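You operate a simulated robot arm through the tools that you are given. There is no shell and no other tool.

The job below is to be done with a simulated robot arm. You get a single attempt, and the scene is never put back.

JOB
Clear the table leaf, draw its bolt and let it down.
Fine: jug and salt go on the table before the bolt moves. Set down upright: white jug, salt shaker.
Where things are to end (x, y in the base frame): white jug within 60 mm of [440, -350]; salt shaker within 60 mm of [300, -350].

It is judged by the outcome, as a careful person would: the job done as asked, and still so three seconds after it is handed in. It fails if anything else is knocked over, pushed out of place, dropped, spilled or broken.

ROBOT AND FRAMES
A 6-joint arm with a two-finger gripper, fixed in place. Base frame: the origin is at the foot of the arm, x ahead of it, y to its left, z up; the work surface is at about z = 760. Units: mm, degrees, N and s.
With the tool pointing down near the work surface it reaches from about 300 to 740 mm from the base axis. Its first joint turns from -166.0 to 166.0 degrees. Payload 1.57 kg.
The TCP is the grasp point between the finger pads, 21 mm short of the fingertips. In the tool frame z runs along the fingers and y along their closing line. The gripper opens to 70 mm. The gripper's body begins 50 mm behind the TCP.
Orientation is that of the tool frame in the base frame, as a unit quaternion [x, y, z, w]. With the fingers straight down and closing along the base's y, the tool's x points along the base's -x, its y along +y and its z along -z.

CONTROLS
- The arm moves only by the tool arm_command. Its argument "plan" is a list of rows, each an object (a shift or turn left out is 0, a gripper value left out holds the last) with "xyz": the shift along the base's x, y, z in units of 500 mm (1.0 is 500 mm), a list of three; "angular": the turn, a rotation vector about the base's x, y, z in units of 45 degrees (1.0 is 45 degrees), a list of three; "grip": the opening, from 0 (shut) to 1 (fully open). In form: [{"xyz": [dx, dy, dz], "angular": [wx, wy, wz], "grip": grip}, ...]. A call has 1 to 20 rows; each row is the pose to reach, as a shift and turn from the pose commanded when the call began. A call with a number of a shift or a turn outside -1 to 1 is refused whole. A row lasts 0.2 s, in which the tool goes at most 50 mm and 8.6 degrees; a call with a longer step from one row to the next is refused whole, and so is a gripper value outside its range. A pose out of reach is approached as far as the arm can. The call stops where the force on the tool passes 90 N (or 10 N more than at its start, if that is more) or the arm is blocked; 0.2 s more then pass. Each finger halts on what it meets, pressing with about 23 N; the grip force reading is that of the motor and also rises with nothing between the fingers. The clock runs only during rows and for 0.2 s after the last one: add rows that repeat a pose to give the fingers time. It gives the time, the measured TCP pose, the force on the tool (base axes), the opening and the grip force at its end, in the units of the frame above (readings bear some noise), with the torque about the TCP (base axes, N m) and any sound that the robot's microphone picked up.
- Cameras (640 x 400 px; columns grow to the right, rows downward): "scene" is fixed at [391, 651.8, 1247.3]; the picture's right is [-0.99, -0.11, 0.00], its down [-0.03, 0.28, -0.96] and it looks along [0.10, -0.95, -0.28] (base axes); focal length 335 px, centre (320, 200). "wrist" rides on the gripper at [79, 4, -81] in the tool frame; the picture's right is [-0.05, 1.00, 0.00], its down [-0.67, -0.04, -0.74] and it looks along [-0.74, -0.04, 0.67] (tool axes); focal length 256 px, centre (320, 200). There is no depth. A picture from a camera that has moved, and an enlarged one, comes with that camera's place and axes in the base frame and with its lens. The place of the scene camera against the robot may be out by one fixed shift of up to 12 mm in any direction.
- get_image(camera): a new picture of that camera. No time passes.
- enlarge(camera, box): a new picture of the part [left, top, right, bottom] of that camera's present view, enlarged. No time passes.
- hand_in(): hands the job in; it is judged then, once.

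Nothing tells you positions but the pictures and the camera data. Unless the task says otherwise, let go and move clear before handing in.

The tools are called after ">>>" as a command line: name --argument value ..., lists and objects as JSON in quotes. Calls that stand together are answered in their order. arm_command: Moves the arm, as the interface text tells. Its arguments: {"type":"object","properties":{"plan":{"type":"array"}},"required":["plan"]} The other tools are called the same way: get_image (camera) takes a picture; enlarge (camera, box) takes an enlarged picture of a part of a camera's view; hand_in () hands the job in.

At the start:

```text
t: 0.0
tool_pos: [257.5, -286.8, 1126.5]
ee_rot: [-0.001, 1.0, -0.001, 0.001]
wrist_force: [0.0, 0.2, -0.4]
moment: [0.01, 0.02, -0.04]
opening: 69.9
finger_force: 0.1
```

scene: 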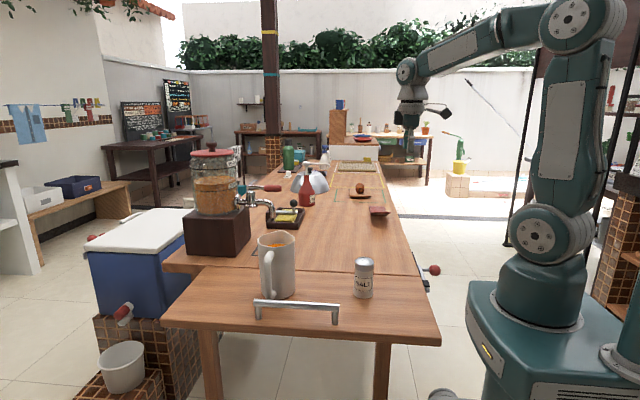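
wrist: 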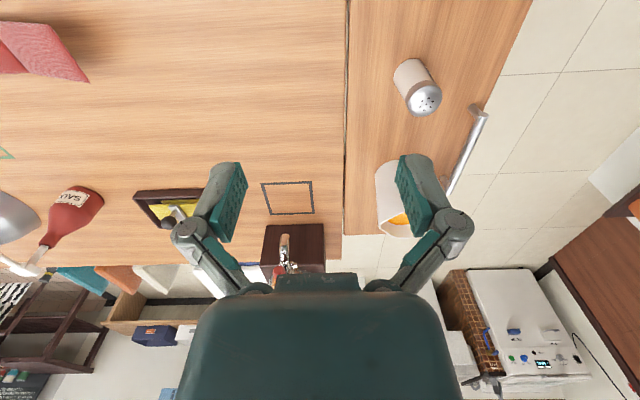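

I see the leaf nearest the scene camera with the jug, the salt shaker and a handle on it, and red-knobbed fittings on both sides. I'll take closer pictures before moving anything.

>>> enlarge --camera "scene" --box '[160, 220, 460, 400]'

>>> enlarge --camera "scene" --box '[360, 230, 460, 310]'

>>> enlarge --camera "scene" --box '[80, 220, 240, 340]'

>>> enlarge --camera "scene" --box '[220, 130, 420, 260]'

>>> enlarge --camera "wrist" --box '[0, 0, 640, 300]'

```text
2.13 times, centred on (310, 310) of scene
camera zoom: at [391.0, 651.8, 1247.3], right [-0.99, -0.11, 0.0], down [-0.03, 0.28, -0.96], along [0.1, -0.95, -0.28], focal length 714 px, centre (341, -35)
```

zoom: 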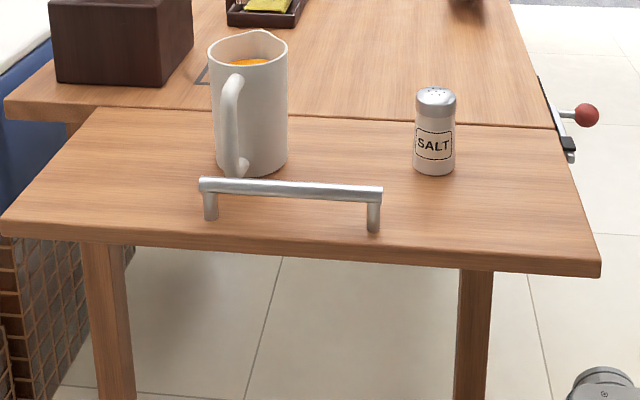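

```text
5.00 times, centred on (410, 270) of scene
camera zoom: at [391.0, 651.8, 1247.3], right [-0.99, -0.11, 0.0], down [-0.03, 0.28, -0.96], along [0.1, -0.95, -0.28], focal length 1674 px, centre (-130, -150)
```

zoom: 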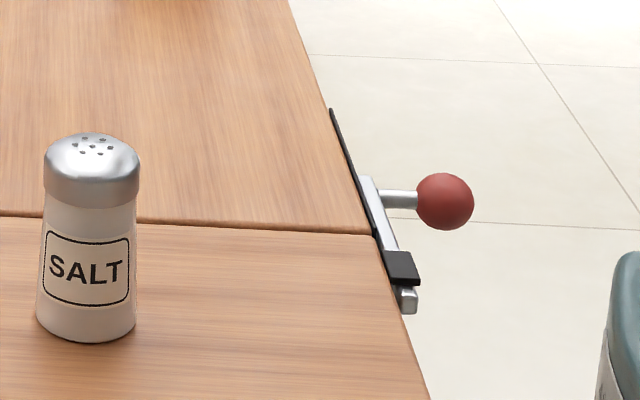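

```text
3.33 times, centred on (160, 280) of scene
camera zoom: at [391.0, 651.8, 1247.3], right [-0.99, -0.11, 0.0], down [-0.03, 0.28, -0.96], along [0.1, -0.95, -0.28], focal length 1116 px, centre (853, -67)
```

zoom: 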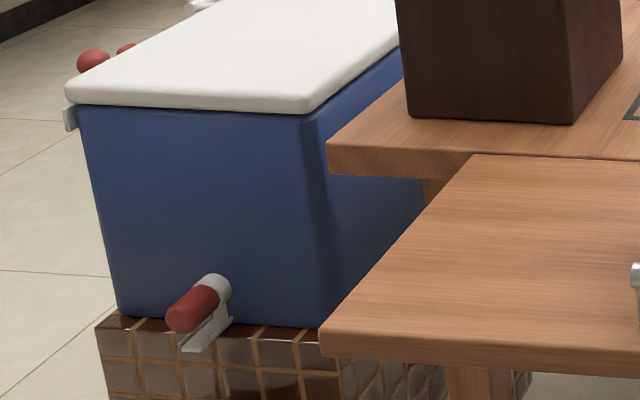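

```text
3.08 times, centred on (320, 195) of scene
camera zoom: at [391.0, 651.8, 1247.3], right [-0.99, -0.11, 0.0], down [-0.03, 0.28, -0.96], along [0.1, -0.95, -0.28], focal length 1030 px, centre (320, 215)
```

zoom: 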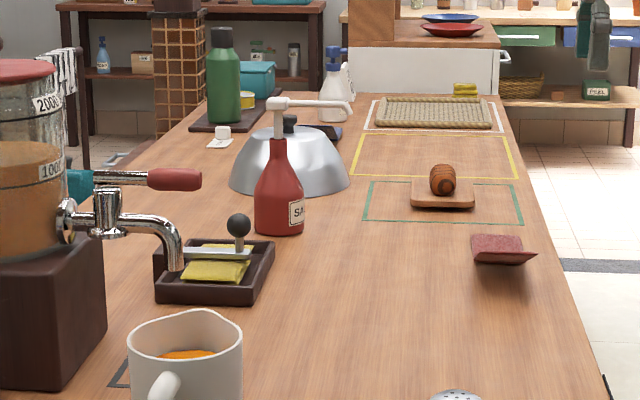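

```text
1.00 times, centred on (320, 150) of wrist (not enlarged: the box is as wide or as high as the picture)
camera zoom: at [178.1, -283.4, 1208.5], right [0.05, 1.0, 0.0], down [0.67, -0.04, 0.74], along [0.74, -0.04, -0.67], focal length 256 px, centre (320, 250)
```

zoom: 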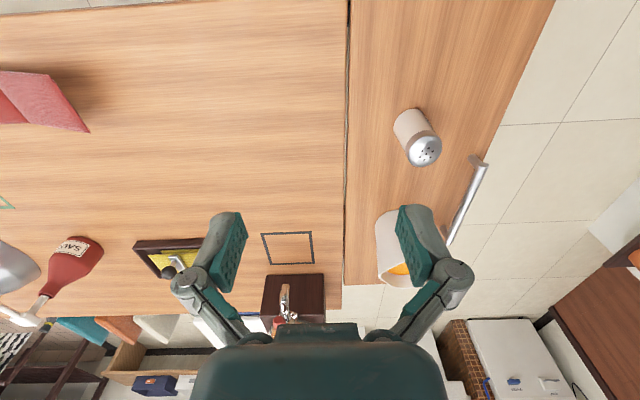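

The salt stands near (356,-143) and the jug, about 90 mm wide, near (585,-115). The bolt is at about (150,-330), on the table side facing the robot. I'll move to a closer viewing pose over the salt first.

>>> arm_command --plan '[{"xyz": [0.005, 0.057, -0.066]}, {"xyz": [0.01, 0.114, -0.133]}, {"xyz": [0.015, 0.17, -0.199]}, {"xyz": [0.02, 0.227, -0.266]}, {"xyz": [0.025, 0.284, -0.332]}, {"xyz": [0.025, 0.284, -0.332], "grip": 1}]'

>>> get_image --camera "wrist"

>>> get_image --camera "scene"

```text
t: 1.4
tool_pos: [270.5, -146.9, 962.9]
ee_rot: [0.0, 1.0, 0.0, 0.001]
wrist_force: [-0.3, -0.3, 0.1]
moment: [-0.01, -0.03, -0.01]
opening: 70.1
finger_force: 0.1
```

```text
taken
camera wrist: at [190.9, -141.6, 1045.5], right [0.05, 1.0, 0.0], down [0.67, -0.04, 0.74], along [0.74, -0.04, -0.67], focal length 256 px, centre (320, 200)
```

wrist: 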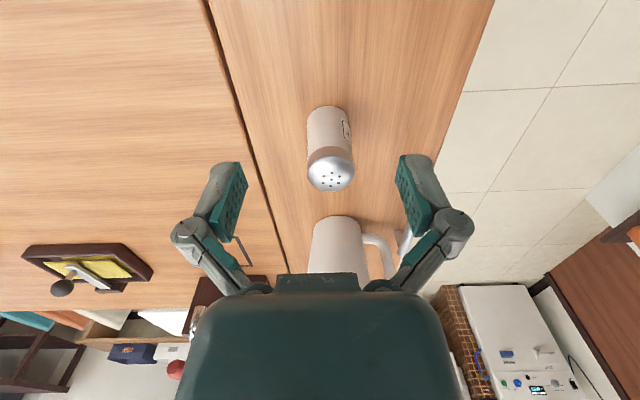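

```text
taken
```

scene: 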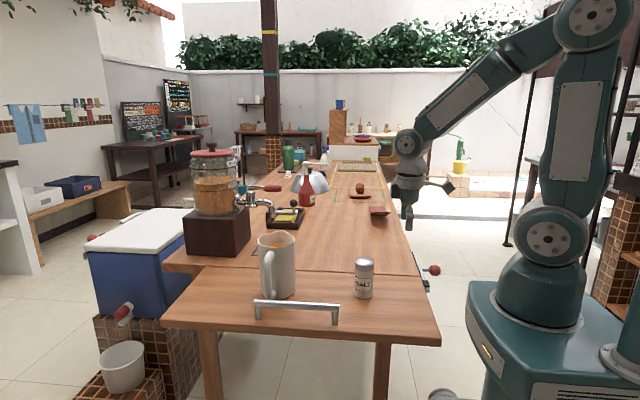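

The salt is at about (361,-141) and its top is near z 853. I'll move over it, lower with the fingers open and close on the upper body.

>>> arm_command --plan '[{"xyz": [0.09, 0.004, 0], "grip": 1}, {"xyz": [0.182, 0.008, 0]}, {"xyz": [0.182, 0.008, -0.08]}, {"xyz": [0.182, 0.008, -0.14]}, {"xyz": [0.182, 0.008, -0.14]}]'

>>> get_image --camera "wrist"

>>> enlarge --camera "scene" --box '[300, 180, 440, 320]'

```text
t: 2.6
tool_pos: [360.9, -140.5, 892.4]
ee_rot: [0.0, 1.0, 0.0, 0.001]
wrist_force: [-0.3, -0.2, 0.1]
moment: [-0.02, -0.02, 0.03]
opening: 70.0
finger_force: 0.1
```

```text
taken
camera wrist: at [281.4, -136.7, 973.4], right [0.05, 1.0, 0.0], down [0.67, -0.04, 0.74], along [0.74, -0.04, -0.67], focal length 256 px, centre (320, 200)
```

wrist: 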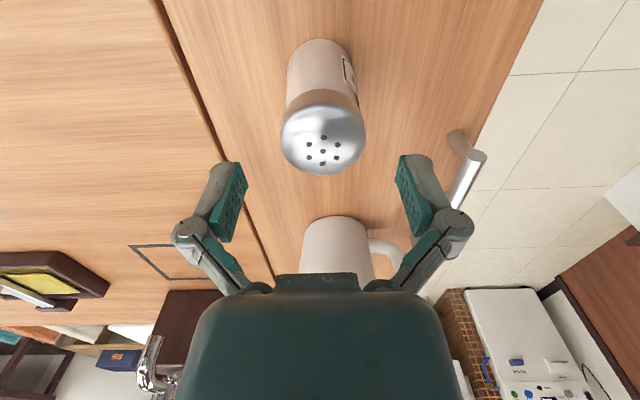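

```text
2.86 times, centred on (370, 250) of scene
camera zoom: at [391.0, 651.8, 1247.3], right [-0.99, -0.11, 0.0], down [-0.03, 0.28, -0.96], along [0.1, -0.95, -0.28], focal length 957 px, centre (177, 57)
```

zoom: 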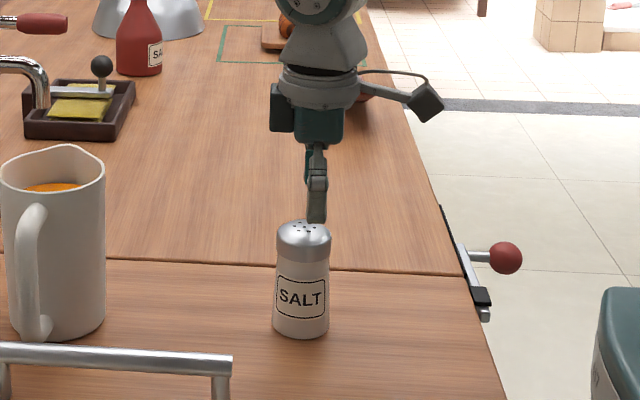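

The shaker centre is nearer x=367. I'll shift 6 mm, lower the rest of the way and close.

>>> arm_command --plan '[{"xyz": [0.012, 0.0, 0], "grip": 1}, {"xyz": [0.012, 0.0, -0.07]}, {"xyz": [0.012, 0.0, -0.141]}, {"xyz": [0.012, 0.0, -0.141], "grip": 0.4}, {"xyz": [0.012, 0.0, -0.141], "grip": 0.4}, {"xyz": [0.012, 0.0, -0.141], "grip": 0.4}, {"xyz": [0.012, 0.0, -0.141], "grip": 0.4}]'

>>> get_image --camera "wrist"

>>> enlarge --camera "scene" --box '[300, 180, 440, 320]'

```text
t: 4.2
tool_pos: [371.5, -141.0, 821.1]
ee_rot: [0.0, 1.0, -0.001, 0.0]
wrist_force: [4.0, 1.1, 11.3]
moment: [-0.25, -0.22, 0.04]
opening: 50.3
finger_force: 22.9
```

```text
taken
camera wrist: at [291.6, -136.6, 903.3], right [0.05, 1.0, 0.0], down [0.67, -0.03, 0.75], along [0.74, -0.04, -0.67], focal length 256 px, centre (320, 200)
```

wrist: 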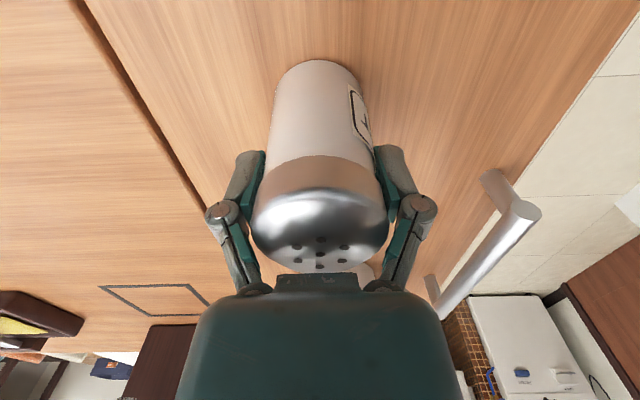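

```text
2.86 times, centred on (370, 250) of scene
camera zoom: at [391.0, 651.8, 1247.3], right [-0.99, -0.11, 0.0], down [-0.03, 0.28, -0.96], along [0.1, -0.95, -0.28], focal length 957 px, centre (177, 57)
```

zoom: 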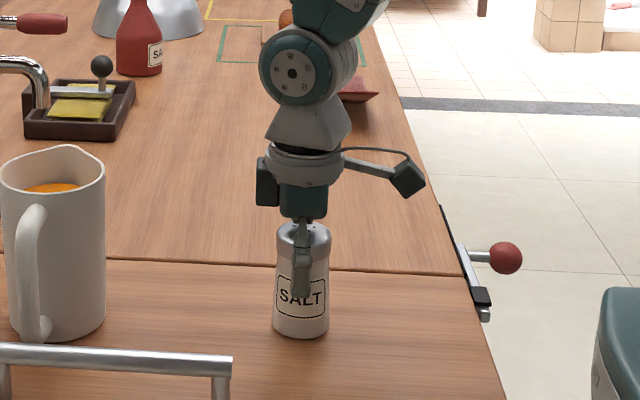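

The shaker is held at an opening of 50 mm. I'll lift it a little and check.

>>> arm_command --plan '[{"xyz": [0, 0, 0.03], "grip": 0.4}, {"xyz": [0, 0, 0.06]}, {"xyz": [0, 0, 0.1]}, {"xyz": [0, 0, 0.1]}]'

>>> get_image --camera "wrist"

>>> enlarge --camera "scene" --box '[300, 180, 440, 320]'

```text
t: 5.2
tool_pos: [368.5, -141.1, 869.5]
ee_rot: [0.0, 1.0, 0.0, -0.002]
wrist_force: [-0.2, 0.3, -1.8]
moment: [-0.02, -0.03, -0.01]
opening: 46.2
finger_force: 22.3
```

```text
taken
camera wrist: at [288.8, -138.2, 951.7], right [0.05, 1.0, 0.0], down [0.67, -0.04, 0.74], along [0.74, -0.04, -0.67], focal length 256 px, centre (320, 200)
```

wrist: 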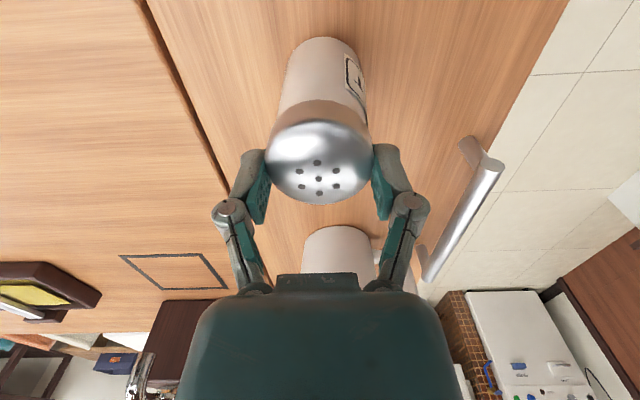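

```text
2.86 times, centred on (370, 250) of scene
camera zoom: at [391.0, 651.8, 1247.3], right [-0.99, -0.11, 0.0], down [-0.03, 0.28, -0.96], along [0.1, -0.95, -0.28], focal length 957 px, centre (177, 57)
```

zoom: 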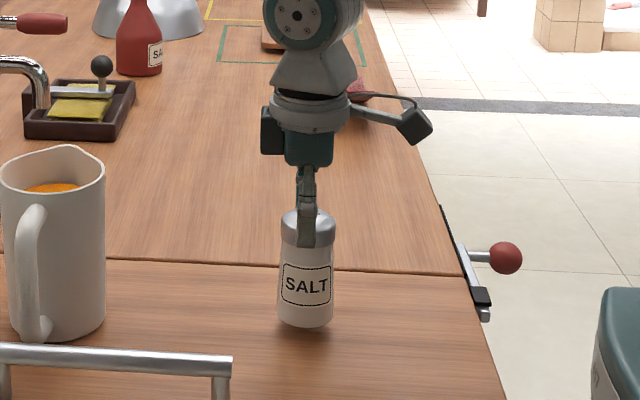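

The grip slid up the taper to the cap, so the shaker is only about 11 mm off the table. I'll set it back down and grip it again, centred on the cap.

>>> arm_command --plan '[{"xyz": [0, 0, -0.012], "grip": 0.4}, {"xyz": [0, 0, -0.022], "grip": 0.4}, {"xyz": [0, 0, -0.025], "grip": 0.4}, {"xyz": [0, 0, -0.025], "grip": 0.75}, {"xyz": [0, 0, -0.025], "grip": 1}, {"xyz": [0, 0, -0.025], "grip": 1}]'

>>> get_image --camera "wrist"

>>> enlarge --camera "scene" --box '[300, 180, 440, 320]'

```text
t: 6.6
tool_pos: [367.3, -142.5, 856.2]
ee_rot: [0.0, 1.0, 0.0, 0.0]
wrist_force: [0.4, -0.8, 0.2]
moment: [-0.03, 0.02, 0.01]
opening: 70.0
finger_force: 0.1
```

```text
taken
camera wrist: at [289.1, -137.7, 938.8], right [0.05, 1.0, 0.0], down [0.67, -0.04, 0.74], along [0.74, -0.04, -0.67], focal length 256 px, centre (320, 200)
```

wrist: 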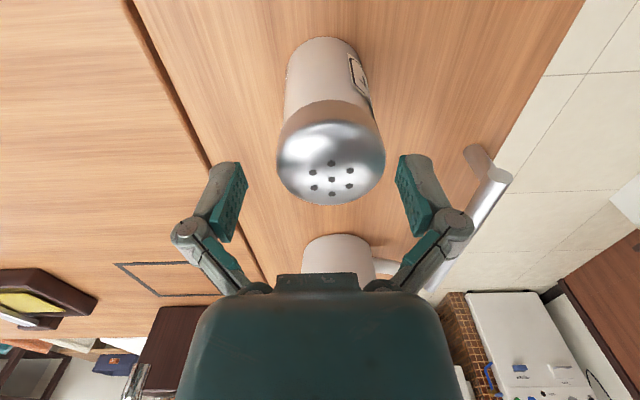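

```text
2.86 times, centred on (370, 250) of scene
camera zoom: at [391.0, 651.8, 1247.3], right [-0.99, -0.11, 0.0], down [-0.03, 0.28, -0.96], along [0.1, -0.95, -0.28], focal length 957 px, centre (177, 57)
```

zoom: 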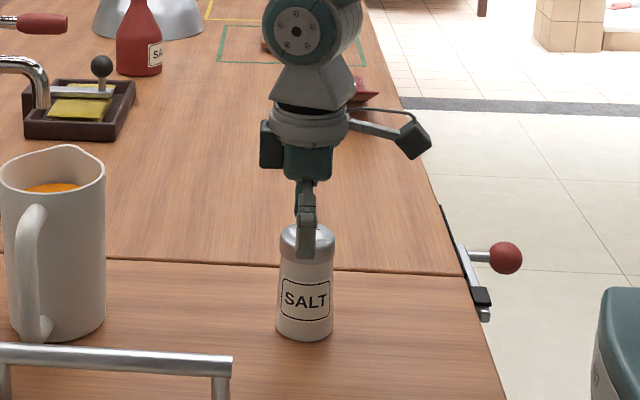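

The shaker is standing upright again and lined up between the fingers. I'll lower 18 mm and grip the cap.

>>> arm_command --plan '[{"xyz": [0.002, 0.004, -0.02], "grip": 1}, {"xyz": [0.002, 0.004, -0.037]}, {"xyz": [0.002, 0.004, -0.037], "grip": 0.5}, {"xyz": [0.002, 0.004, -0.037], "grip": 0.5}, {"xyz": [0.002, 0.004, -0.037], "grip": 0.5}, {"xyz": [0.002, 0.004, -0.017], "grip": 0.5}, {"xyz": [0.002, 0.004, 0.003], "grip": 0.5}, {"xyz": [0.002, 0.004, 0.023], "grip": 0.5}, {"xyz": [0.002, 0.004, 0.023], "grip": 0.5}]'

>>> get_image --camera "wrist"

>>> enlarge --camera "scene" --box '[300, 180, 440, 320]'

```text
t: 8.6
tool_pos: [368.1, -139.5, 869.2]
ee_rot: [0.0, 1.0, 0.0, -0.001]
wrist_force: [0.0, 1.3, -2.2]
moment: [0.04, 0.01, 0.01]
opening: 47.4
finger_force: 23.3
```

```text
taken
camera wrist: at [288.8, -136.1, 951.2], right [0.05, 1.0, 0.0], down [0.67, -0.04, 0.74], along [0.74, -0.04, -0.67], focal length 256 px, centre (320, 200)
```

wrist: 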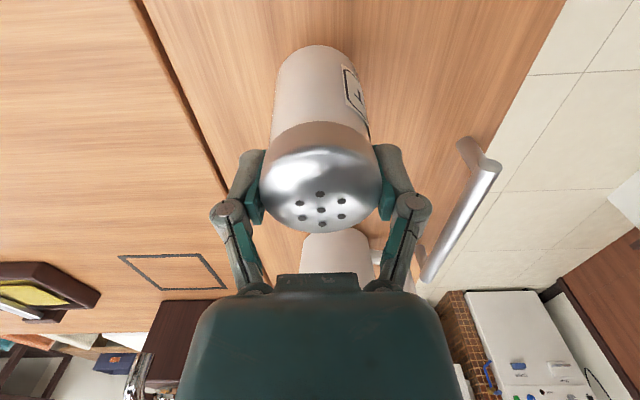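

```text
2.86 times, centred on (370, 250) of scene
camera zoom: at [391.0, 651.8, 1247.3], right [-0.99, -0.11, 0.0], down [-0.03, 0.28, -0.96], along [0.1, -0.95, -0.28], focal length 957 px, centre (177, 57)
```

zoom: 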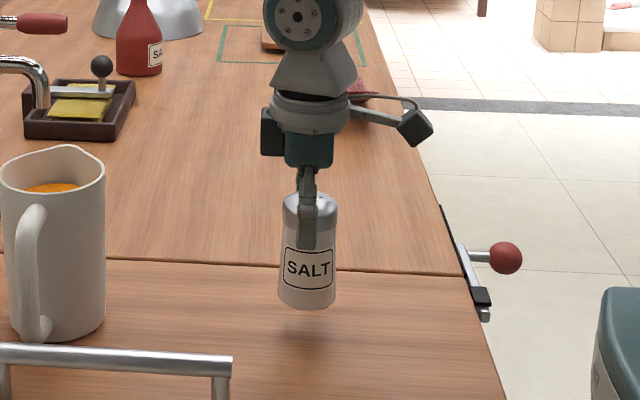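

Grip is good with the shaker about 28 mm up. I'll carry it to (300,-350) and look before setting it down.

>>> arm_command --plan '[{"xyz": [0, 0, 0.03], "grip": 0.5}, {"xyz": [-0.012, -0.035, 0.03]}, {"xyz": [-0.034, -0.105, 0.03]}, {"xyz": [-0.057, -0.176, 0.03]}, {"xyz": [-0.079, -0.246, 0.03]}, {"xyz": [-0.102, -0.316, 0.03]}, {"xyz": [-0.124, -0.386, 0.03]}, {"xyz": [-0.136, -0.422, 0.03]}, {"xyz": [-0.136, -0.422, 0.03]}, {"xyz": [-0.136, -0.422, 0.0]}, {"xyz": [-0.136, -0.422, -0.03]}, {"xyz": [-0.136, -0.422, -0.03]}]'

>>> get_image --camera "wrist"

>>> enlarge --camera "scene" --box '[300, 160, 440, 300]'

```text
t: 11.2
tool_pos: [298.9, -352.3, 853.2]
ee_rot: [0.0, 1.0, 0.0, 0.0]
wrist_force: [-0.6, 0.3, -1.7]
moment: [-0.01, -0.01, -0.02]
opening: 47.4
finger_force: 23.0
```

```text
taken
camera wrist: at [219.6, -349.0, 934.8], right [0.05, 1.0, 0.0], down [0.67, -0.04, 0.74], along [0.74, -0.04, -0.67], focal length 256 px, centre (320, 200)
```

wrist: 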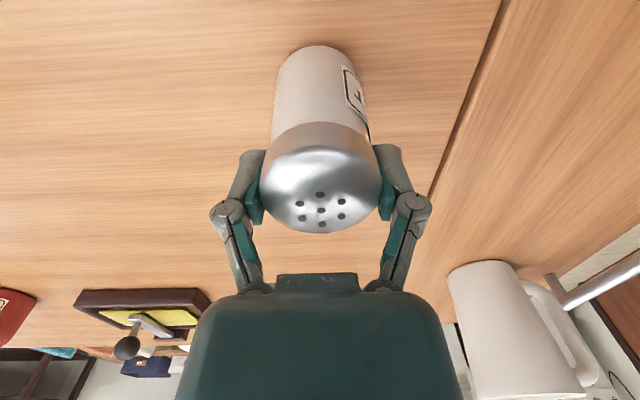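

```text
2.86 times, centred on (370, 230) of scene
camera zoom: at [391.0, 651.8, 1247.3], right [-0.99, -0.11, 0.0], down [-0.03, 0.28, -0.96], along [0.1, -0.95, -0.28], focal length 957 px, centre (177, 114)
```

zoom: 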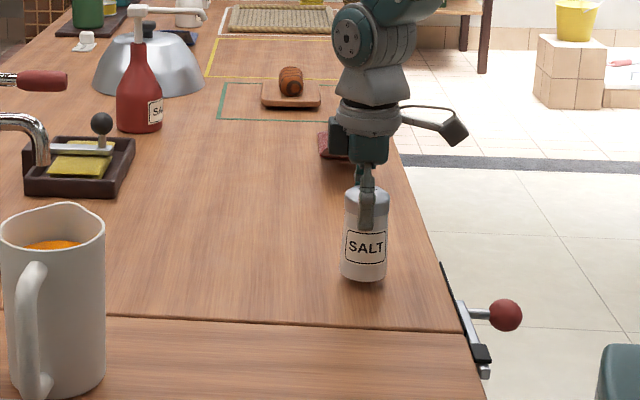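

Now I'll lower gently until the force shows contact.

>>> arm_command --plan '[{"xyz": [0, 0, -0.01], "grip": 0.5}, {"xyz": [0, 0, -0.018]}, {"xyz": [0, 0, -0.024]}, {"xyz": [0, 0, -0.024]}]'

```text
t: 12.2
tool_pos: [300.1, -351.5, 843.2]
ee_rot: [0.0, 1.0, -0.001, 0.0]
wrist_force: [-1.3, -0.5, 10.3]
moment: [0.23, 0.05, -0.03]
opening: 47.2
finger_force: 22.7
```

Contact is made (force up 10 N). I'll release, rise and check.

>>> arm_command --plan '[{"xyz": [0, 0, 0.002], "grip": 0.6}, {"xyz": [0, 0, 0.002], "grip": 0.85}, {"xyz": [0, 0, 0.002], "grip": 1}, {"xyz": [0, 0, 0.002], "grip": 1}, {"xyz": [0, 0, 0.08], "grip": 1}, {"xyz": [0, 0, 0.16], "grip": 1}, {"xyz": [0, 0, 0.24], "grip": 1}, {"xyz": [0, 0, 0.24], "grip": 1}]'

>>> get_image --camera "wrist"

>>> enlarge --camera "scene" --box '[220, 180, 440, 320]'

```text
t: 14.0
tool_pos: [302.8, -352.3, 962.8]
ee_rot: [0.0, 1.0, 0.0, 0.0]
wrist_force: [-0.5, -0.3, 0.2]
moment: [0.01, -0.02, -0.01]
opening: 69.6
finger_force: 0.0
```

```text
taken
camera wrist: at [222.6, -347.5, 1044.7], right [0.05, 1.0, 0.0], down [0.67, -0.04, 0.74], along [0.74, -0.04, -0.67], focal length 256 px, centre (320, 200)
```

wrist: 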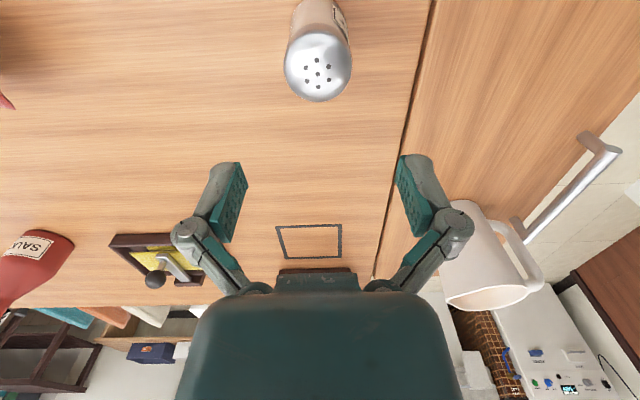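

```text
2.86 times, centred on (330, 250) of scene
camera zoom: at [391.0, 651.8, 1247.3], right [-0.99, -0.11, 0.0], down [-0.03, 0.28, -0.96], along [0.1, -0.95, -0.28], focal length 957 px, centre (291, 57)
```

zoom: 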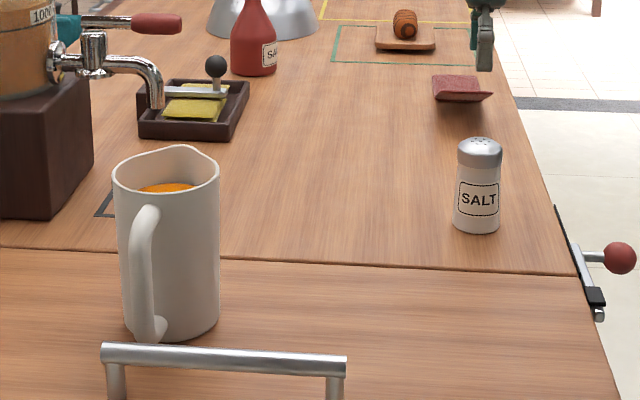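

The salt is standing at the target. Next is the jug, with its handle pointing toward +y. I'll turn the tool so the fingers close along x and the camera sits on the +y side, then look at the handle.

>>> arm_command --plan '[{"xyz": [0.048, 0.068, 0.01], "angular": [0, 0, -0.083], "grip": 1}, {"xyz": [0.097, 0.137, 0.02], "angular": [0, 0, -0.167]}, {"xyz": [0.145, 0.205, 0.03], "angular": [0, 0, -0.25]}, {"xyz": [0.193, 0.273, 0.04], "angular": [0, 0, -0.333]}, {"xyz": [0.242, 0.342, 0.05], "angular": [0, 0, -0.417]}, {"xyz": [0.29, 0.41, 0.06], "angular": [0, 0, -0.5]}, {"xyz": [0.338, 0.478, 0.07], "angular": [0, 0, -0.583]}, {"xyz": [0.387, 0.547, 0.08], "angular": [0, 0, -0.667]}, {"xyz": [0.435, 0.615, 0.09], "angular": [0, 0, -0.75]}, {"xyz": [0.483, 0.683, 0.1], "angular": [0, 0, -0.833]}, {"xyz": [0.532, 0.752, 0.1], "angular": [0, 0, -0.917]}, {"xyz": [0.58, 0.82, 0.1], "angular": [0, 0, -1.0]}]'

>>> arm_command --plan '[{"angular": [0, 0, -0.16], "grip": 1}, {"angular": [0, 0, -0.33]}, {"angular": [0, 0, -0.5]}, {"angular": [0, 0, -0.67]}, {"angular": [0, 0, -0.84]}, {"angular": [0, 0, -1.0]}, {"angular": [0, 0, -1.0]}]'

>>> get_image --camera "wrist"

>>> get_image --camera "scene"

```text
t: 16.6
tool_pos: [588.8, 62.1, 1014.0]
ee_rot: [0.384, 0.924, -0.001, -0.001]
wrist_force: [-0.3, -0.2, 0.2]
moment: [0.0, -0.02, 0.01]
opening: 69.8
finger_force: 0.1
```

```text
t: 18.2
tool_pos: [590.9, 61.3, 1011.6]
ee_rot: [0.708, 0.706, -0.001, 0.0]
wrist_force: [-0.3, 0.1, 0.5]
moment: [0.0, -0.01, -0.01]
opening: 70.0
finger_force: 0.1
```

```text
taken
camera wrist: at [594.2, 140.3, 1093.6], right [1.0, -0.05, 0.0], down [-0.04, -0.67, 0.75], along [-0.04, -0.74, -0.67], focal length 256 px, centre (320, 200)
```

wrist: 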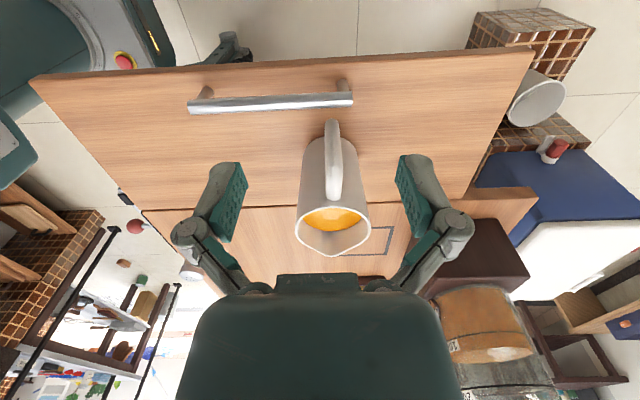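

```text
taken
```

scene: 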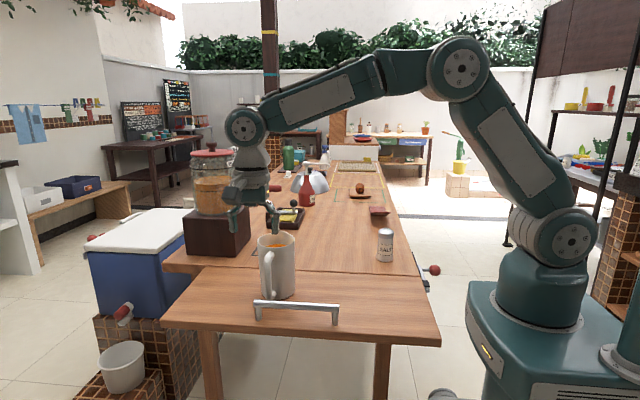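

The handle faces the camera now, so I'll zoom in to measure it.

>>> enlarge --camera "wrist" --box '[240, 90, 420, 270]'

>>> enlarge --camera "scene" --box '[220, 215, 340, 335]'

>>> enlarge --camera "wrist" --box '[80, 150, 240, 290]'

```text
2.22 times, centred on (330, 180) of wrist
camera zoom: at [594.2, 140.3, 1093.6], right [1.0, -0.05, 0.0], down [-0.04, -0.67, 0.75], along [-0.04, -0.74, -0.67], focal length 569 px, centre (298, 244)
```

zoom: 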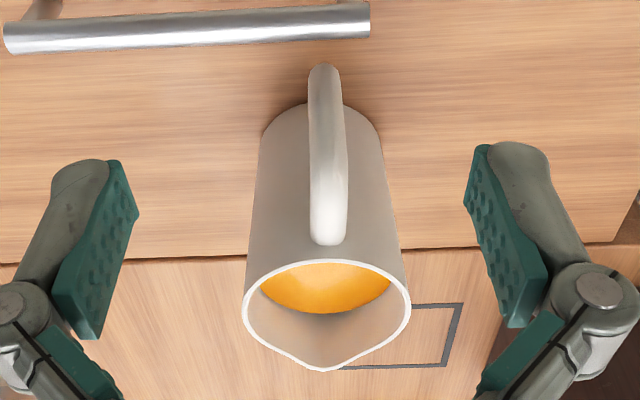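

```text
3.33 times, centred on (280, 275) of scene
camera zoom: at [391.0, 651.8, 1247.3], right [-0.99, -0.11, 0.0], down [-0.03, 0.28, -0.96], along [0.1, -0.95, -0.28], focal length 1116 px, centre (453, -50)
```

zoom: 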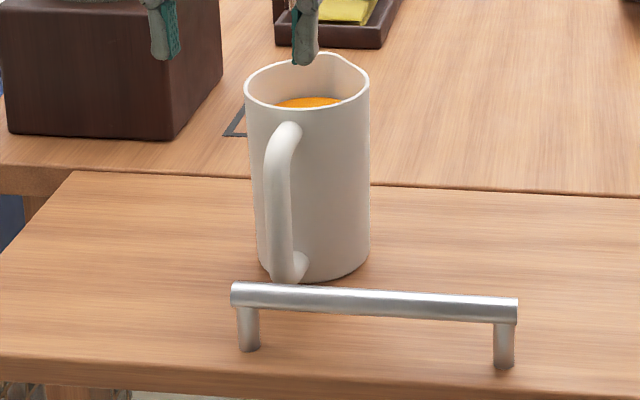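

```text
2.86 times, centred on (160, 220) of wrist
camera zoom: at [594.2, 140.3, 1093.6], right [1.0, -0.05, 0.0], down [-0.04, -0.67, 0.75], along [-0.04, -0.74, -0.67], focal length 731 px, centre (777, 143)
```

zoom: 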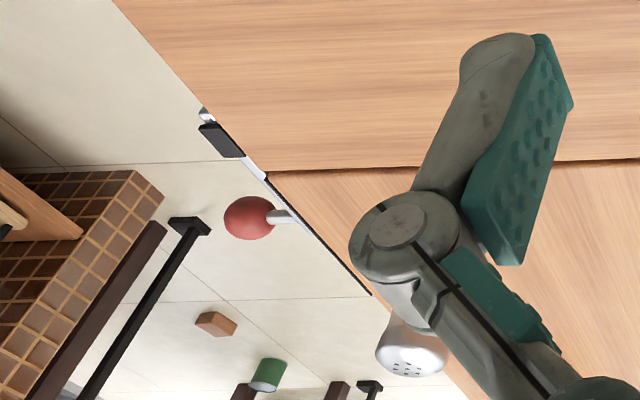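

The jug centre is near (597,-129) with the rim at about z 903. The handle bar is about 18 mm wide, near (599,-53). I'll straddle it from above and pause partway to check.

>>> arm_command --plan '[{"xyz": [0.009, -0.076, 0], "grip": 1}, {"xyz": [0.018, -0.152, 0]}, {"xyz": [0.018, -0.228, 0]}, {"xyz": [0.018, -0.228, -0.08]}, {"xyz": [0.018, -0.228, -0.16]}, {"xyz": [0.018, -0.228, -0.2]}, {"xyz": [0.018, -0.228, -0.2]}]'

>>> get_image --camera "wrist"

>>> enlarge --camera "scene" --box '[200, 175, 360, 335]'

```text
t: 19.8
tool_pos: [598.9, -53.5, 913.6]
ee_rot: [0.707, 0.707, -0.001, 0.0]
wrist_force: [-0.4, -0.3, -0.8]
moment: [-0.01, 0.0, -0.01]
opening: 70.1
finger_force: 0.1
```

```text
taken
camera wrist: at [603.4, 26.0, 994.6], right [1.0, -0.05, 0.0], down [-0.03, -0.67, 0.75], along [-0.04, -0.74, -0.67], focal length 256 px, centre (320, 200)
```

wrist: 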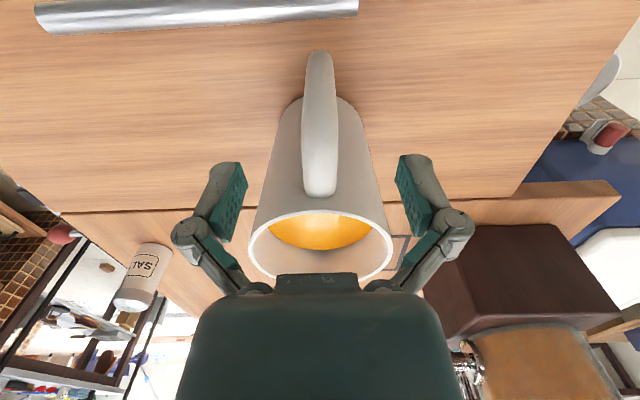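

```text
2.50 times, centred on (280, 255) of scene
camera zoom: at [391.0, 651.8, 1247.3], right [-0.99, -0.11, 0.0], down [-0.03, 0.28, -0.96], along [0.1, -0.95, -0.28], focal length 837 px, centre (420, 62)
```

zoom: 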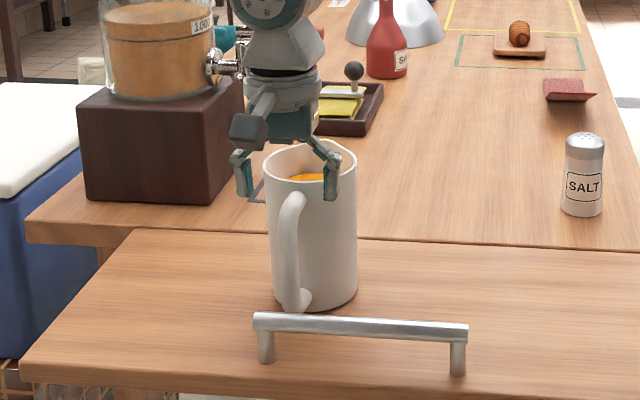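

Alignment in x is good. The bar looks centred nearer y=-48, so I'll shift 5 mm, go down and close on the handle.

>>> arm_command --plan '[{"xyz": [-0.001, 0.01, 0], "grip": 1}, {"xyz": [-0.001, 0.01, -0.06]}, {"xyz": [-0.001, 0.01, -0.122]}, {"xyz": [-0.001, 0.01, -0.122]}, {"xyz": [-0.001, 0.01, -0.122], "grip": 0.6}, {"xyz": [-0.001, 0.01, -0.122], "grip": 0.3}, {"xyz": [-0.001, 0.01, -0.122], "grip": 0.05}, {"xyz": [-0.001, 0.01, -0.122], "grip": 0.05}, {"xyz": [-0.001, 0.01, -0.122], "grip": 0.05}]'

>>> get_image --camera "wrist"

>>> enlarge --camera "scene" --box '[200, 175, 360, 335]'

```text
t: 21.8
tool_pos: [600.3, -46.2, 850.5]
ee_rot: [0.707, 0.707, 0.0, 0.0]
wrist_force: [0.2, 1.1, 4.3]
moment: [0.02, -0.03, -0.01]
opening: 18.7
finger_force: 23.3
```

```text
taken
camera wrist: at [603.7, 32.9, 932.7], right [1.0, -0.05, 0.0], down [-0.04, -0.67, 0.75], along [-0.04, -0.74, -0.67], focal length 256 px, centre (320, 200)
```

wrist: 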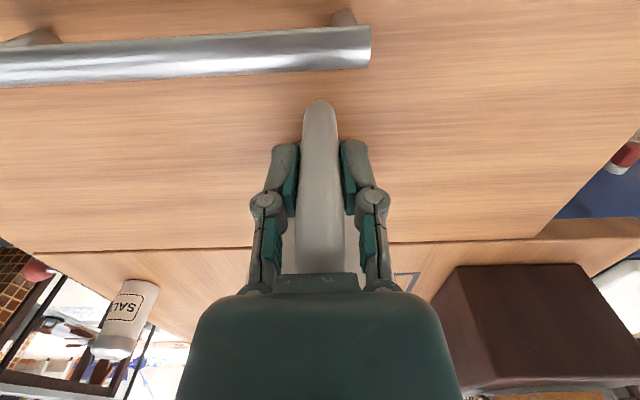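

```text
2.50 times, centred on (280, 255) of scene
camera zoom: at [391.0, 651.8, 1247.3], right [-0.99, -0.11, 0.0], down [-0.03, 0.28, -0.96], along [0.1, -0.95, -0.28], focal length 837 px, centre (420, 62)
```

zoom: 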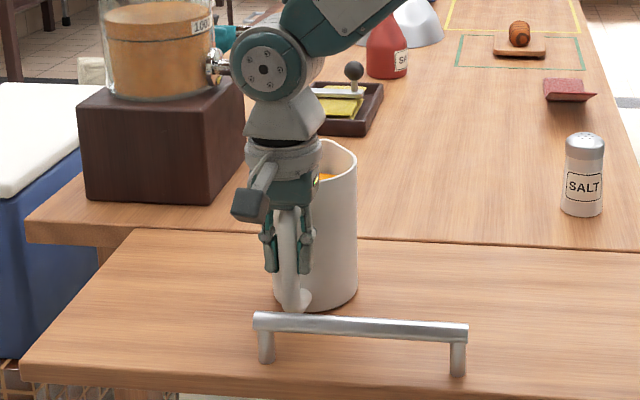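

The handle is gripped at 18.7 mm. I'll try a small 6 mm lift, reading the weight and any tilt.

>>> arm_command --plan '[{"xyz": [0, 0, 0.004], "grip": 0.05}, {"xyz": [0, 0, 0.008]}, {"xyz": [0, 0, 0.012]}, {"xyz": [0, 0, 0.012]}, {"xyz": [0, 0, 0.012]}]'

>>> get_image --camera "wrist"

>>> enlarge --camera "scene" --box '[200, 175, 360, 335]'

```text
t: 23.0
tool_pos: [599.2, -47.7, 857.3]
ee_rot: [0.707, 0.707, -0.001, -0.001]
wrist_force: [-0.1, 1.0, -7.7]
moment: [0.55, -0.01, -0.04]
opening: 18.7
finger_force: 23.0
```

```text
taken
camera wrist: at [603.4, 31.6, 938.3], right [1.0, -0.05, 0.0], down [-0.03, -0.67, 0.75], along [-0.04, -0.74, -0.67], focal length 256 px, centre (320, 200)
```

wrist: 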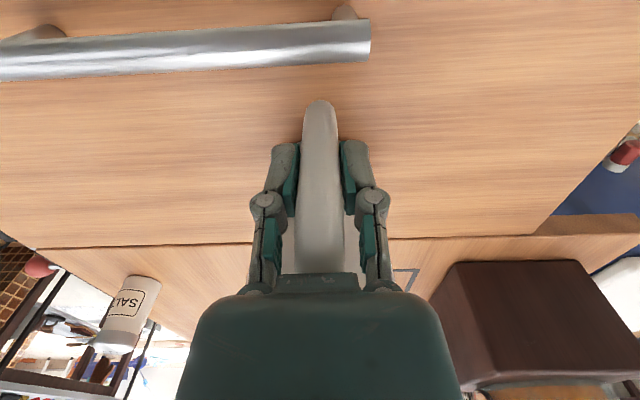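

```text
2.50 times, centred on (280, 255) of scene
camera zoom: at [391.0, 651.8, 1247.3], right [-0.99, -0.11, 0.0], down [-0.03, 0.28, -0.96], along [0.1, -0.95, -0.28], focal length 837 px, centre (420, 62)
```

zoom: 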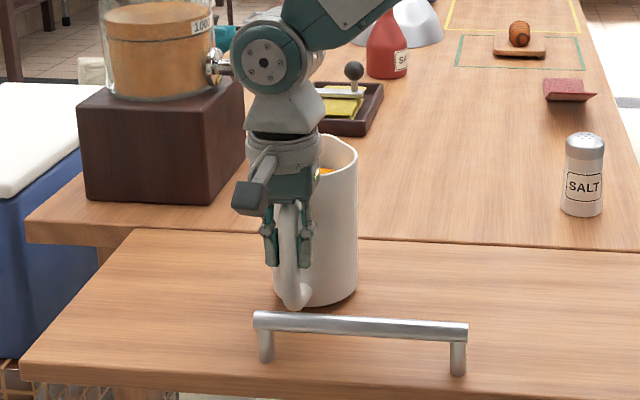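

The jug came off cleanly (about 7.7 N, 0.55 N m) and stays upright. I'll raise a bit more, slowly, and check for any rotation.

>>> arm_command --plan '[{"xyz": [0, 0, 0.008], "grip": 0.0}, {"xyz": [0, 0, 0.016]}, {"xyz": [0, 0, 0.024]}, {"xyz": [0, 0, 0.03]}, {"xyz": [0, 0, 0.03]}, {"xyz": [0, 0, 0.03]}]'

>>> get_image --camera "wrist"

>>> enlarge --camera "scene" --box '[200, 175, 360, 335]'

```text
t: 24.4
tool_pos: [598.3, -49.4, 871.9]
ee_rot: [0.707, 0.708, -0.001, -0.001]
wrist_force: [0.4, 0.6, -8.6]
moment: [0.51, -0.06, -0.02]
opening: 18.7
finger_force: 22.5
```

```text
taken
camera wrist: at [603.4, 30.4, 954.2], right [1.0, -0.05, 0.0], down [-0.03, -0.67, 0.75], along [-0.04, -0.74, -0.67], focal length 256 px, centre (320, 200)
```

wrist: 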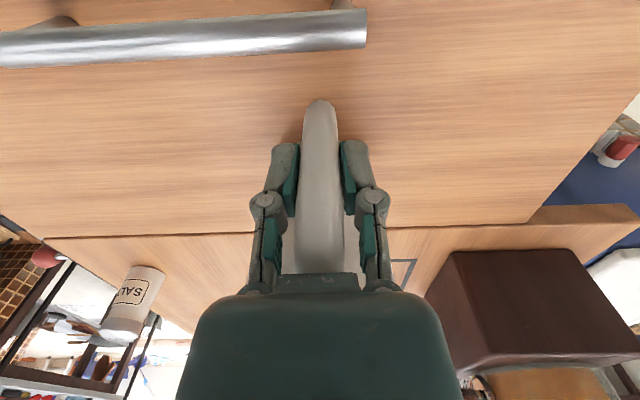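

```text
2.50 times, centred on (280, 255) of scene
camera zoom: at [391.0, 651.8, 1247.3], right [-0.99, -0.11, 0.0], down [-0.03, 0.28, -0.96], along [0.1, -0.95, -0.28], focal length 837 px, centre (420, 62)
```

zoom: 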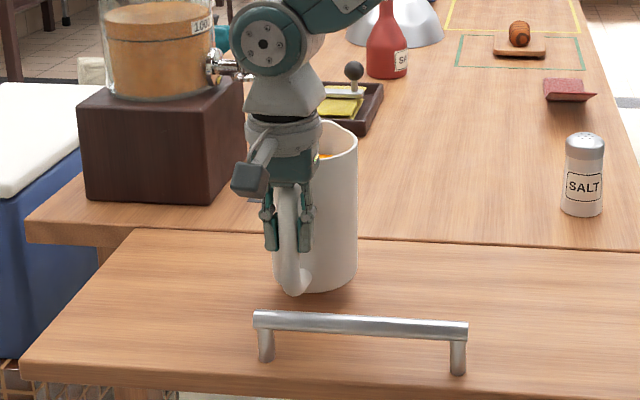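

The grip is rigid. I'll carry the jug gently toward its place, with the TCP going to (440,-267).

>>> arm_command --plan '[{"xyz": [0, 0, 0.01], "grip": 0.0}, {"xyz": [-0.006, -0.009, 0.015]}, {"xyz": [-0.02, -0.027, 0.02]}, {"xyz": [-0.04, -0.055, 0.02]}, {"xyz": [-0.062, -0.086, 0.02]}, {"xyz": [-0.086, -0.12, 0.02]}, {"xyz": [-0.11, -0.153, 0.02]}, {"xyz": [-0.134, -0.186, 0.02]}, {"xyz": [-0.158, -0.219, 0.02]}, {"xyz": [-0.182, -0.252, 0.02]}, {"xyz": [-0.206, -0.285, 0.02]}, {"xyz": [-0.23, -0.318, 0.02]}, {"xyz": [-0.254, -0.352, 0.02]}, {"xyz": [-0.276, -0.383, 0.02]}, {"xyz": [-0.296, -0.41, 0.02]}, {"xyz": [-0.31, -0.429, 0.02]}, {"xyz": [-0.316, -0.438, 0.02]}, {"xyz": [-0.316, -0.438, 0.02]}]'

>>> get_image --camera "wrist"

>>> enlarge --camera "scene" --box '[240, 135, 440, 295]'

```text
t: 28.2
tool_pos: [441.3, -269.1, 881.1]
ee_rot: [0.707, 0.707, -0.001, -0.001]
wrist_force: [-0.3, -0.1, -6.9]
moment: [0.54, -0.01, -0.01]
opening: 18.8
finger_force: 23.0
```

```text
taken
camera wrist: at [445.7, -190.7, 963.1], right [1.0, -0.05, 0.0], down [-0.03, -0.67, 0.74], along [-0.04, -0.74, -0.67], focal length 256 px, centre (320, 200)
```

wrist: 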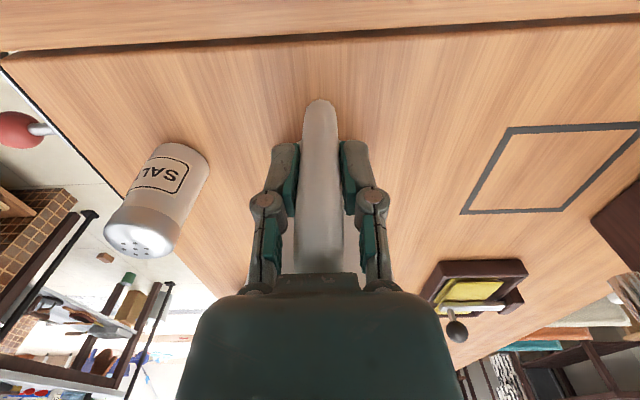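

```text
2.50 times, centred on (340, 215) of scene
camera zoom: at [391.0, 651.8, 1247.3], right [-0.99, -0.11, 0.0], down [-0.03, 0.28, -0.96], along [0.1, -0.95, -0.28], focal length 837 px, centre (270, 162)
```

zoom: 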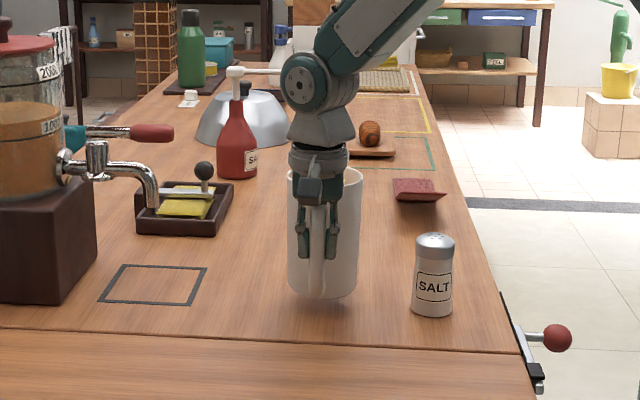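

The jug is above its spot and upright. I'll lower it slowly.

>>> arm_command --plan '[{"xyz": [0, 0, -0.012], "grip": 0.0}, {"xyz": [0, 0, -0.026]}, {"xyz": [0, 0, -0.04]}, {"xyz": [0, 0, -0.048]}, {"xyz": [0, 0, -0.053]}, {"xyz": [0, 0, -0.057]}, {"xyz": [0, 0, -0.057]}]'

```text
t: 29.8
tool_pos: [441.2, -269.2, 856.1]
ee_rot: [0.707, 0.707, -0.001, 0.002]
wrist_force: [0.3, -1.3, 10.1]
moment: [-0.37, 0.1, -0.02]
opening: 18.8
finger_force: 22.8
```

Contact has been made. I'll ease off 2 mm, look, then release.

>>> arm_command --plan '[{"xyz": [0, 0, 0.003], "grip": 0.0}, {"xyz": [0, 0, 0.003]}]'

>>> enlarge --camera "scene" --box '[260, 160, 400, 280]'

```text
t: 30.4
tool_pos: [441.0, -268.5, 854.7]
ee_rot: [0.707, 0.707, 0.0, 0.0]
wrist_force: [2.7, -4.4, 4.8]
moment: [-0.38, -0.21, 0.11]
opening: 18.6
finger_force: 22.6
```

```text
3.33 times, centred on (330, 220) of scene
camera zoom: at [391.0, 651.8, 1247.3], right [-0.99, -0.11, 0.0], down [-0.03, 0.28, -0.96], along [0.1, -0.95, -0.28], focal length 1116 px, centre (287, 133)
```

zoom: 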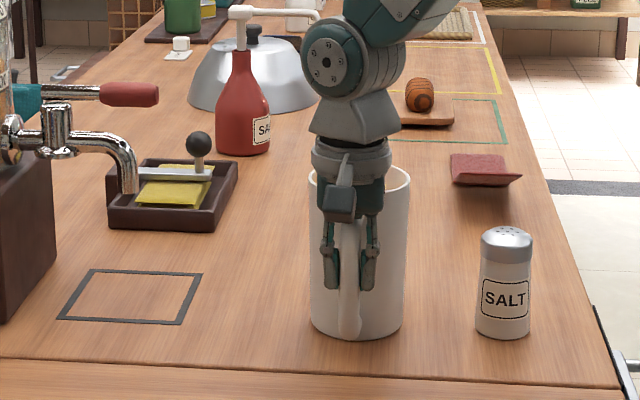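

The jug sits flat on the table, so I'll open gradually and rise straight up.

>>> arm_command --plan '[{"xyz": [0, 0, 0], "grip": 0.28}, {"xyz": [0, 0, 0], "grip": 0.4}, {"xyz": [0, 0, 0], "grip": 0.7}, {"xyz": [0, 0, 0], "grip": 0.9}, {"xyz": [0, 0, 0], "grip": 0.9}, {"xyz": [0, 0, 0.06], "grip": 0.9}, {"xyz": [0, 0, 0.14], "grip": 0.9}, {"xyz": [0, 0, 0.22], "grip": 0.9}, {"xyz": [0, 0, 0.3], "grip": 0.9}, {"xyz": [0, 0, 0.3], "grip": 0.9}]'

>>> get_image --camera "wrist"

>>> get_image --camera "scene"

```text
t: 32.6
tool_pos: [436.5, -268.6, 1004.0]
ee_rot: [0.707, 0.707, -0.001, 0.0]
wrist_force: [-0.4, 0.3, -0.1]
moment: [0.01, 0.01, -0.01]
opening: 63.1
finger_force: 0.1
```

```text
taken
camera wrist: at [441.4, -189.5, 1086.0], right [1.0, -0.05, 0.0], down [-0.03, -0.67, 0.74], along [-0.04, -0.74, -0.67], focal length 256 px, centre (320, 200)
```

wrist: 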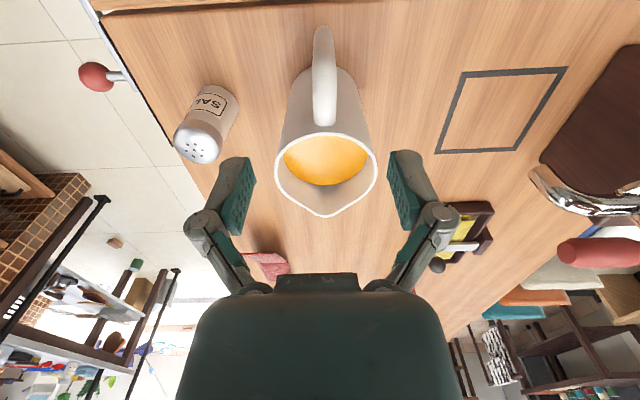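

```text
taken
```

scene: 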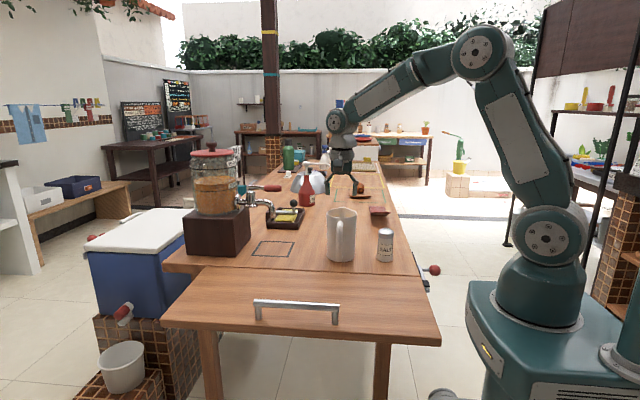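

The jug is standing at about (438,-355), and the leaf is clear. The bolt knob triangulates to about (144,-315,746), and the bolt must slide toward -y. I'll turn the tool back so it closes along y and go above the knob.

>>> arm_command --plan '[{"xyz": [-0.074, -0.012, 0.01], "angular": [0, 0, 0.125], "grip": 1}, {"xyz": [-0.148, -0.024, 0.02], "angular": [0, 0, 0.25]}, {"xyz": [-0.222, -0.037, 0.02], "angular": [0, 0, 0.375]}, {"xyz": [-0.296, -0.049, 0.02], "angular": [0, 0, 0.5]}, {"xyz": [-0.37, -0.061, 0.02], "angular": [0, 0, 0.625]}, {"xyz": [-0.444, -0.073, 0.02], "angular": [0, 0, 0.75]}, {"xyz": [-0.518, -0.085, 0.02], "angular": [0, 0, 0.875]}, {"xyz": [-0.592, -0.098, 0.02], "angular": [0, 0, 1.0]}, {"xyz": [-0.592, -0.098, 0.02], "angular": [0, 0, 1.0]}]'

>>> get_image --camera "wrist"

>>> arm_command --plan '[{"angular": [0, 0, 0.167], "grip": 1}, {"angular": [0, 0, 0.333]}, {"angular": [0, 0, 0.5]}, {"angular": [0, 0, 0.667]}, {"angular": [0, 0, 0.833]}, {"angular": [0, 0, 1.0]}, {"angular": [0, 0, 1.0]}]'

>>> get_image --camera "wrist"

>>> get_image --camera "scene"

```text
t: 34.6
tool_pos: [141.9, -316.0, 1016.1]
ee_rot: [0.382, 0.924, 0.0, 0.0]
wrist_force: [0.5, -0.5, 0.0]
moment: [0.02, 0.02, -0.02]
opening: 69.8
finger_force: 0.0
```

```text
taken
camera wrist: at [89.2, -257.6, 1098.5], right [0.74, 0.67, 0.0], down [0.45, -0.5, 0.74], along [0.5, -0.55, -0.67], focal length 256 px, centre (320, 200)
```

wrist: 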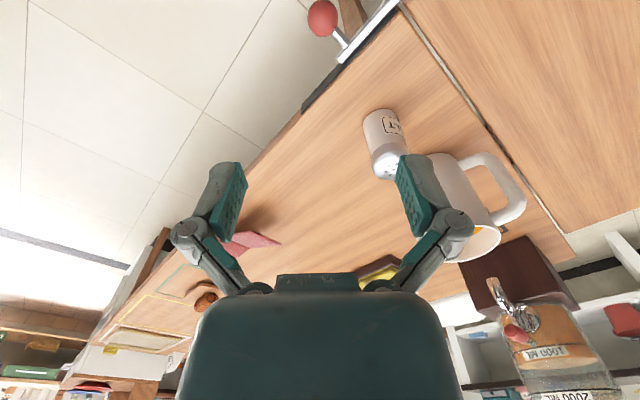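

```text
t: 36.2
tool_pos: [143.9, -318.1, 1014.9]
ee_rot: [0.0, 1.0, 0.0, 0.0]
wrist_force: [0.0, 0.9, -0.2]
moment: [-0.01, 0.02, -0.02]
opening: 70.3
finger_force: 0.0
```

```text
taken
camera wrist: at [64.6, -313.4, 1096.5], right [0.05, 1.0, 0.0], down [0.67, -0.03, 0.74], along [0.74, -0.04, -0.67], focal length 256 px, centre (320, 200)
```

wrist: 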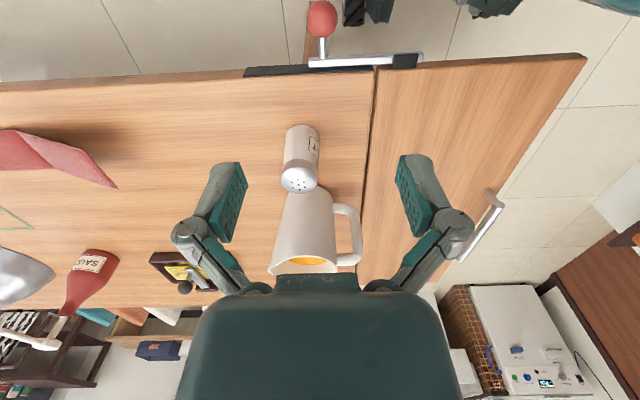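

```text
taken
```

scene: 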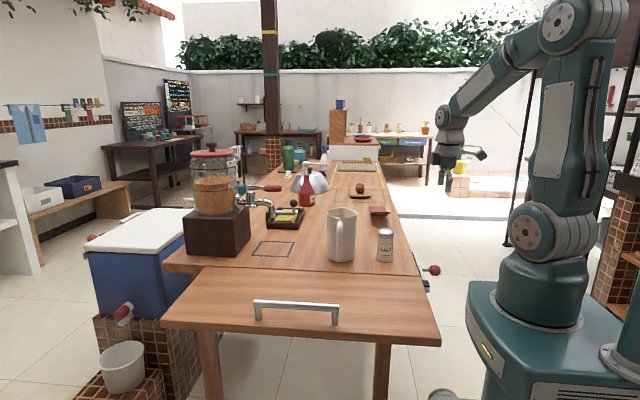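

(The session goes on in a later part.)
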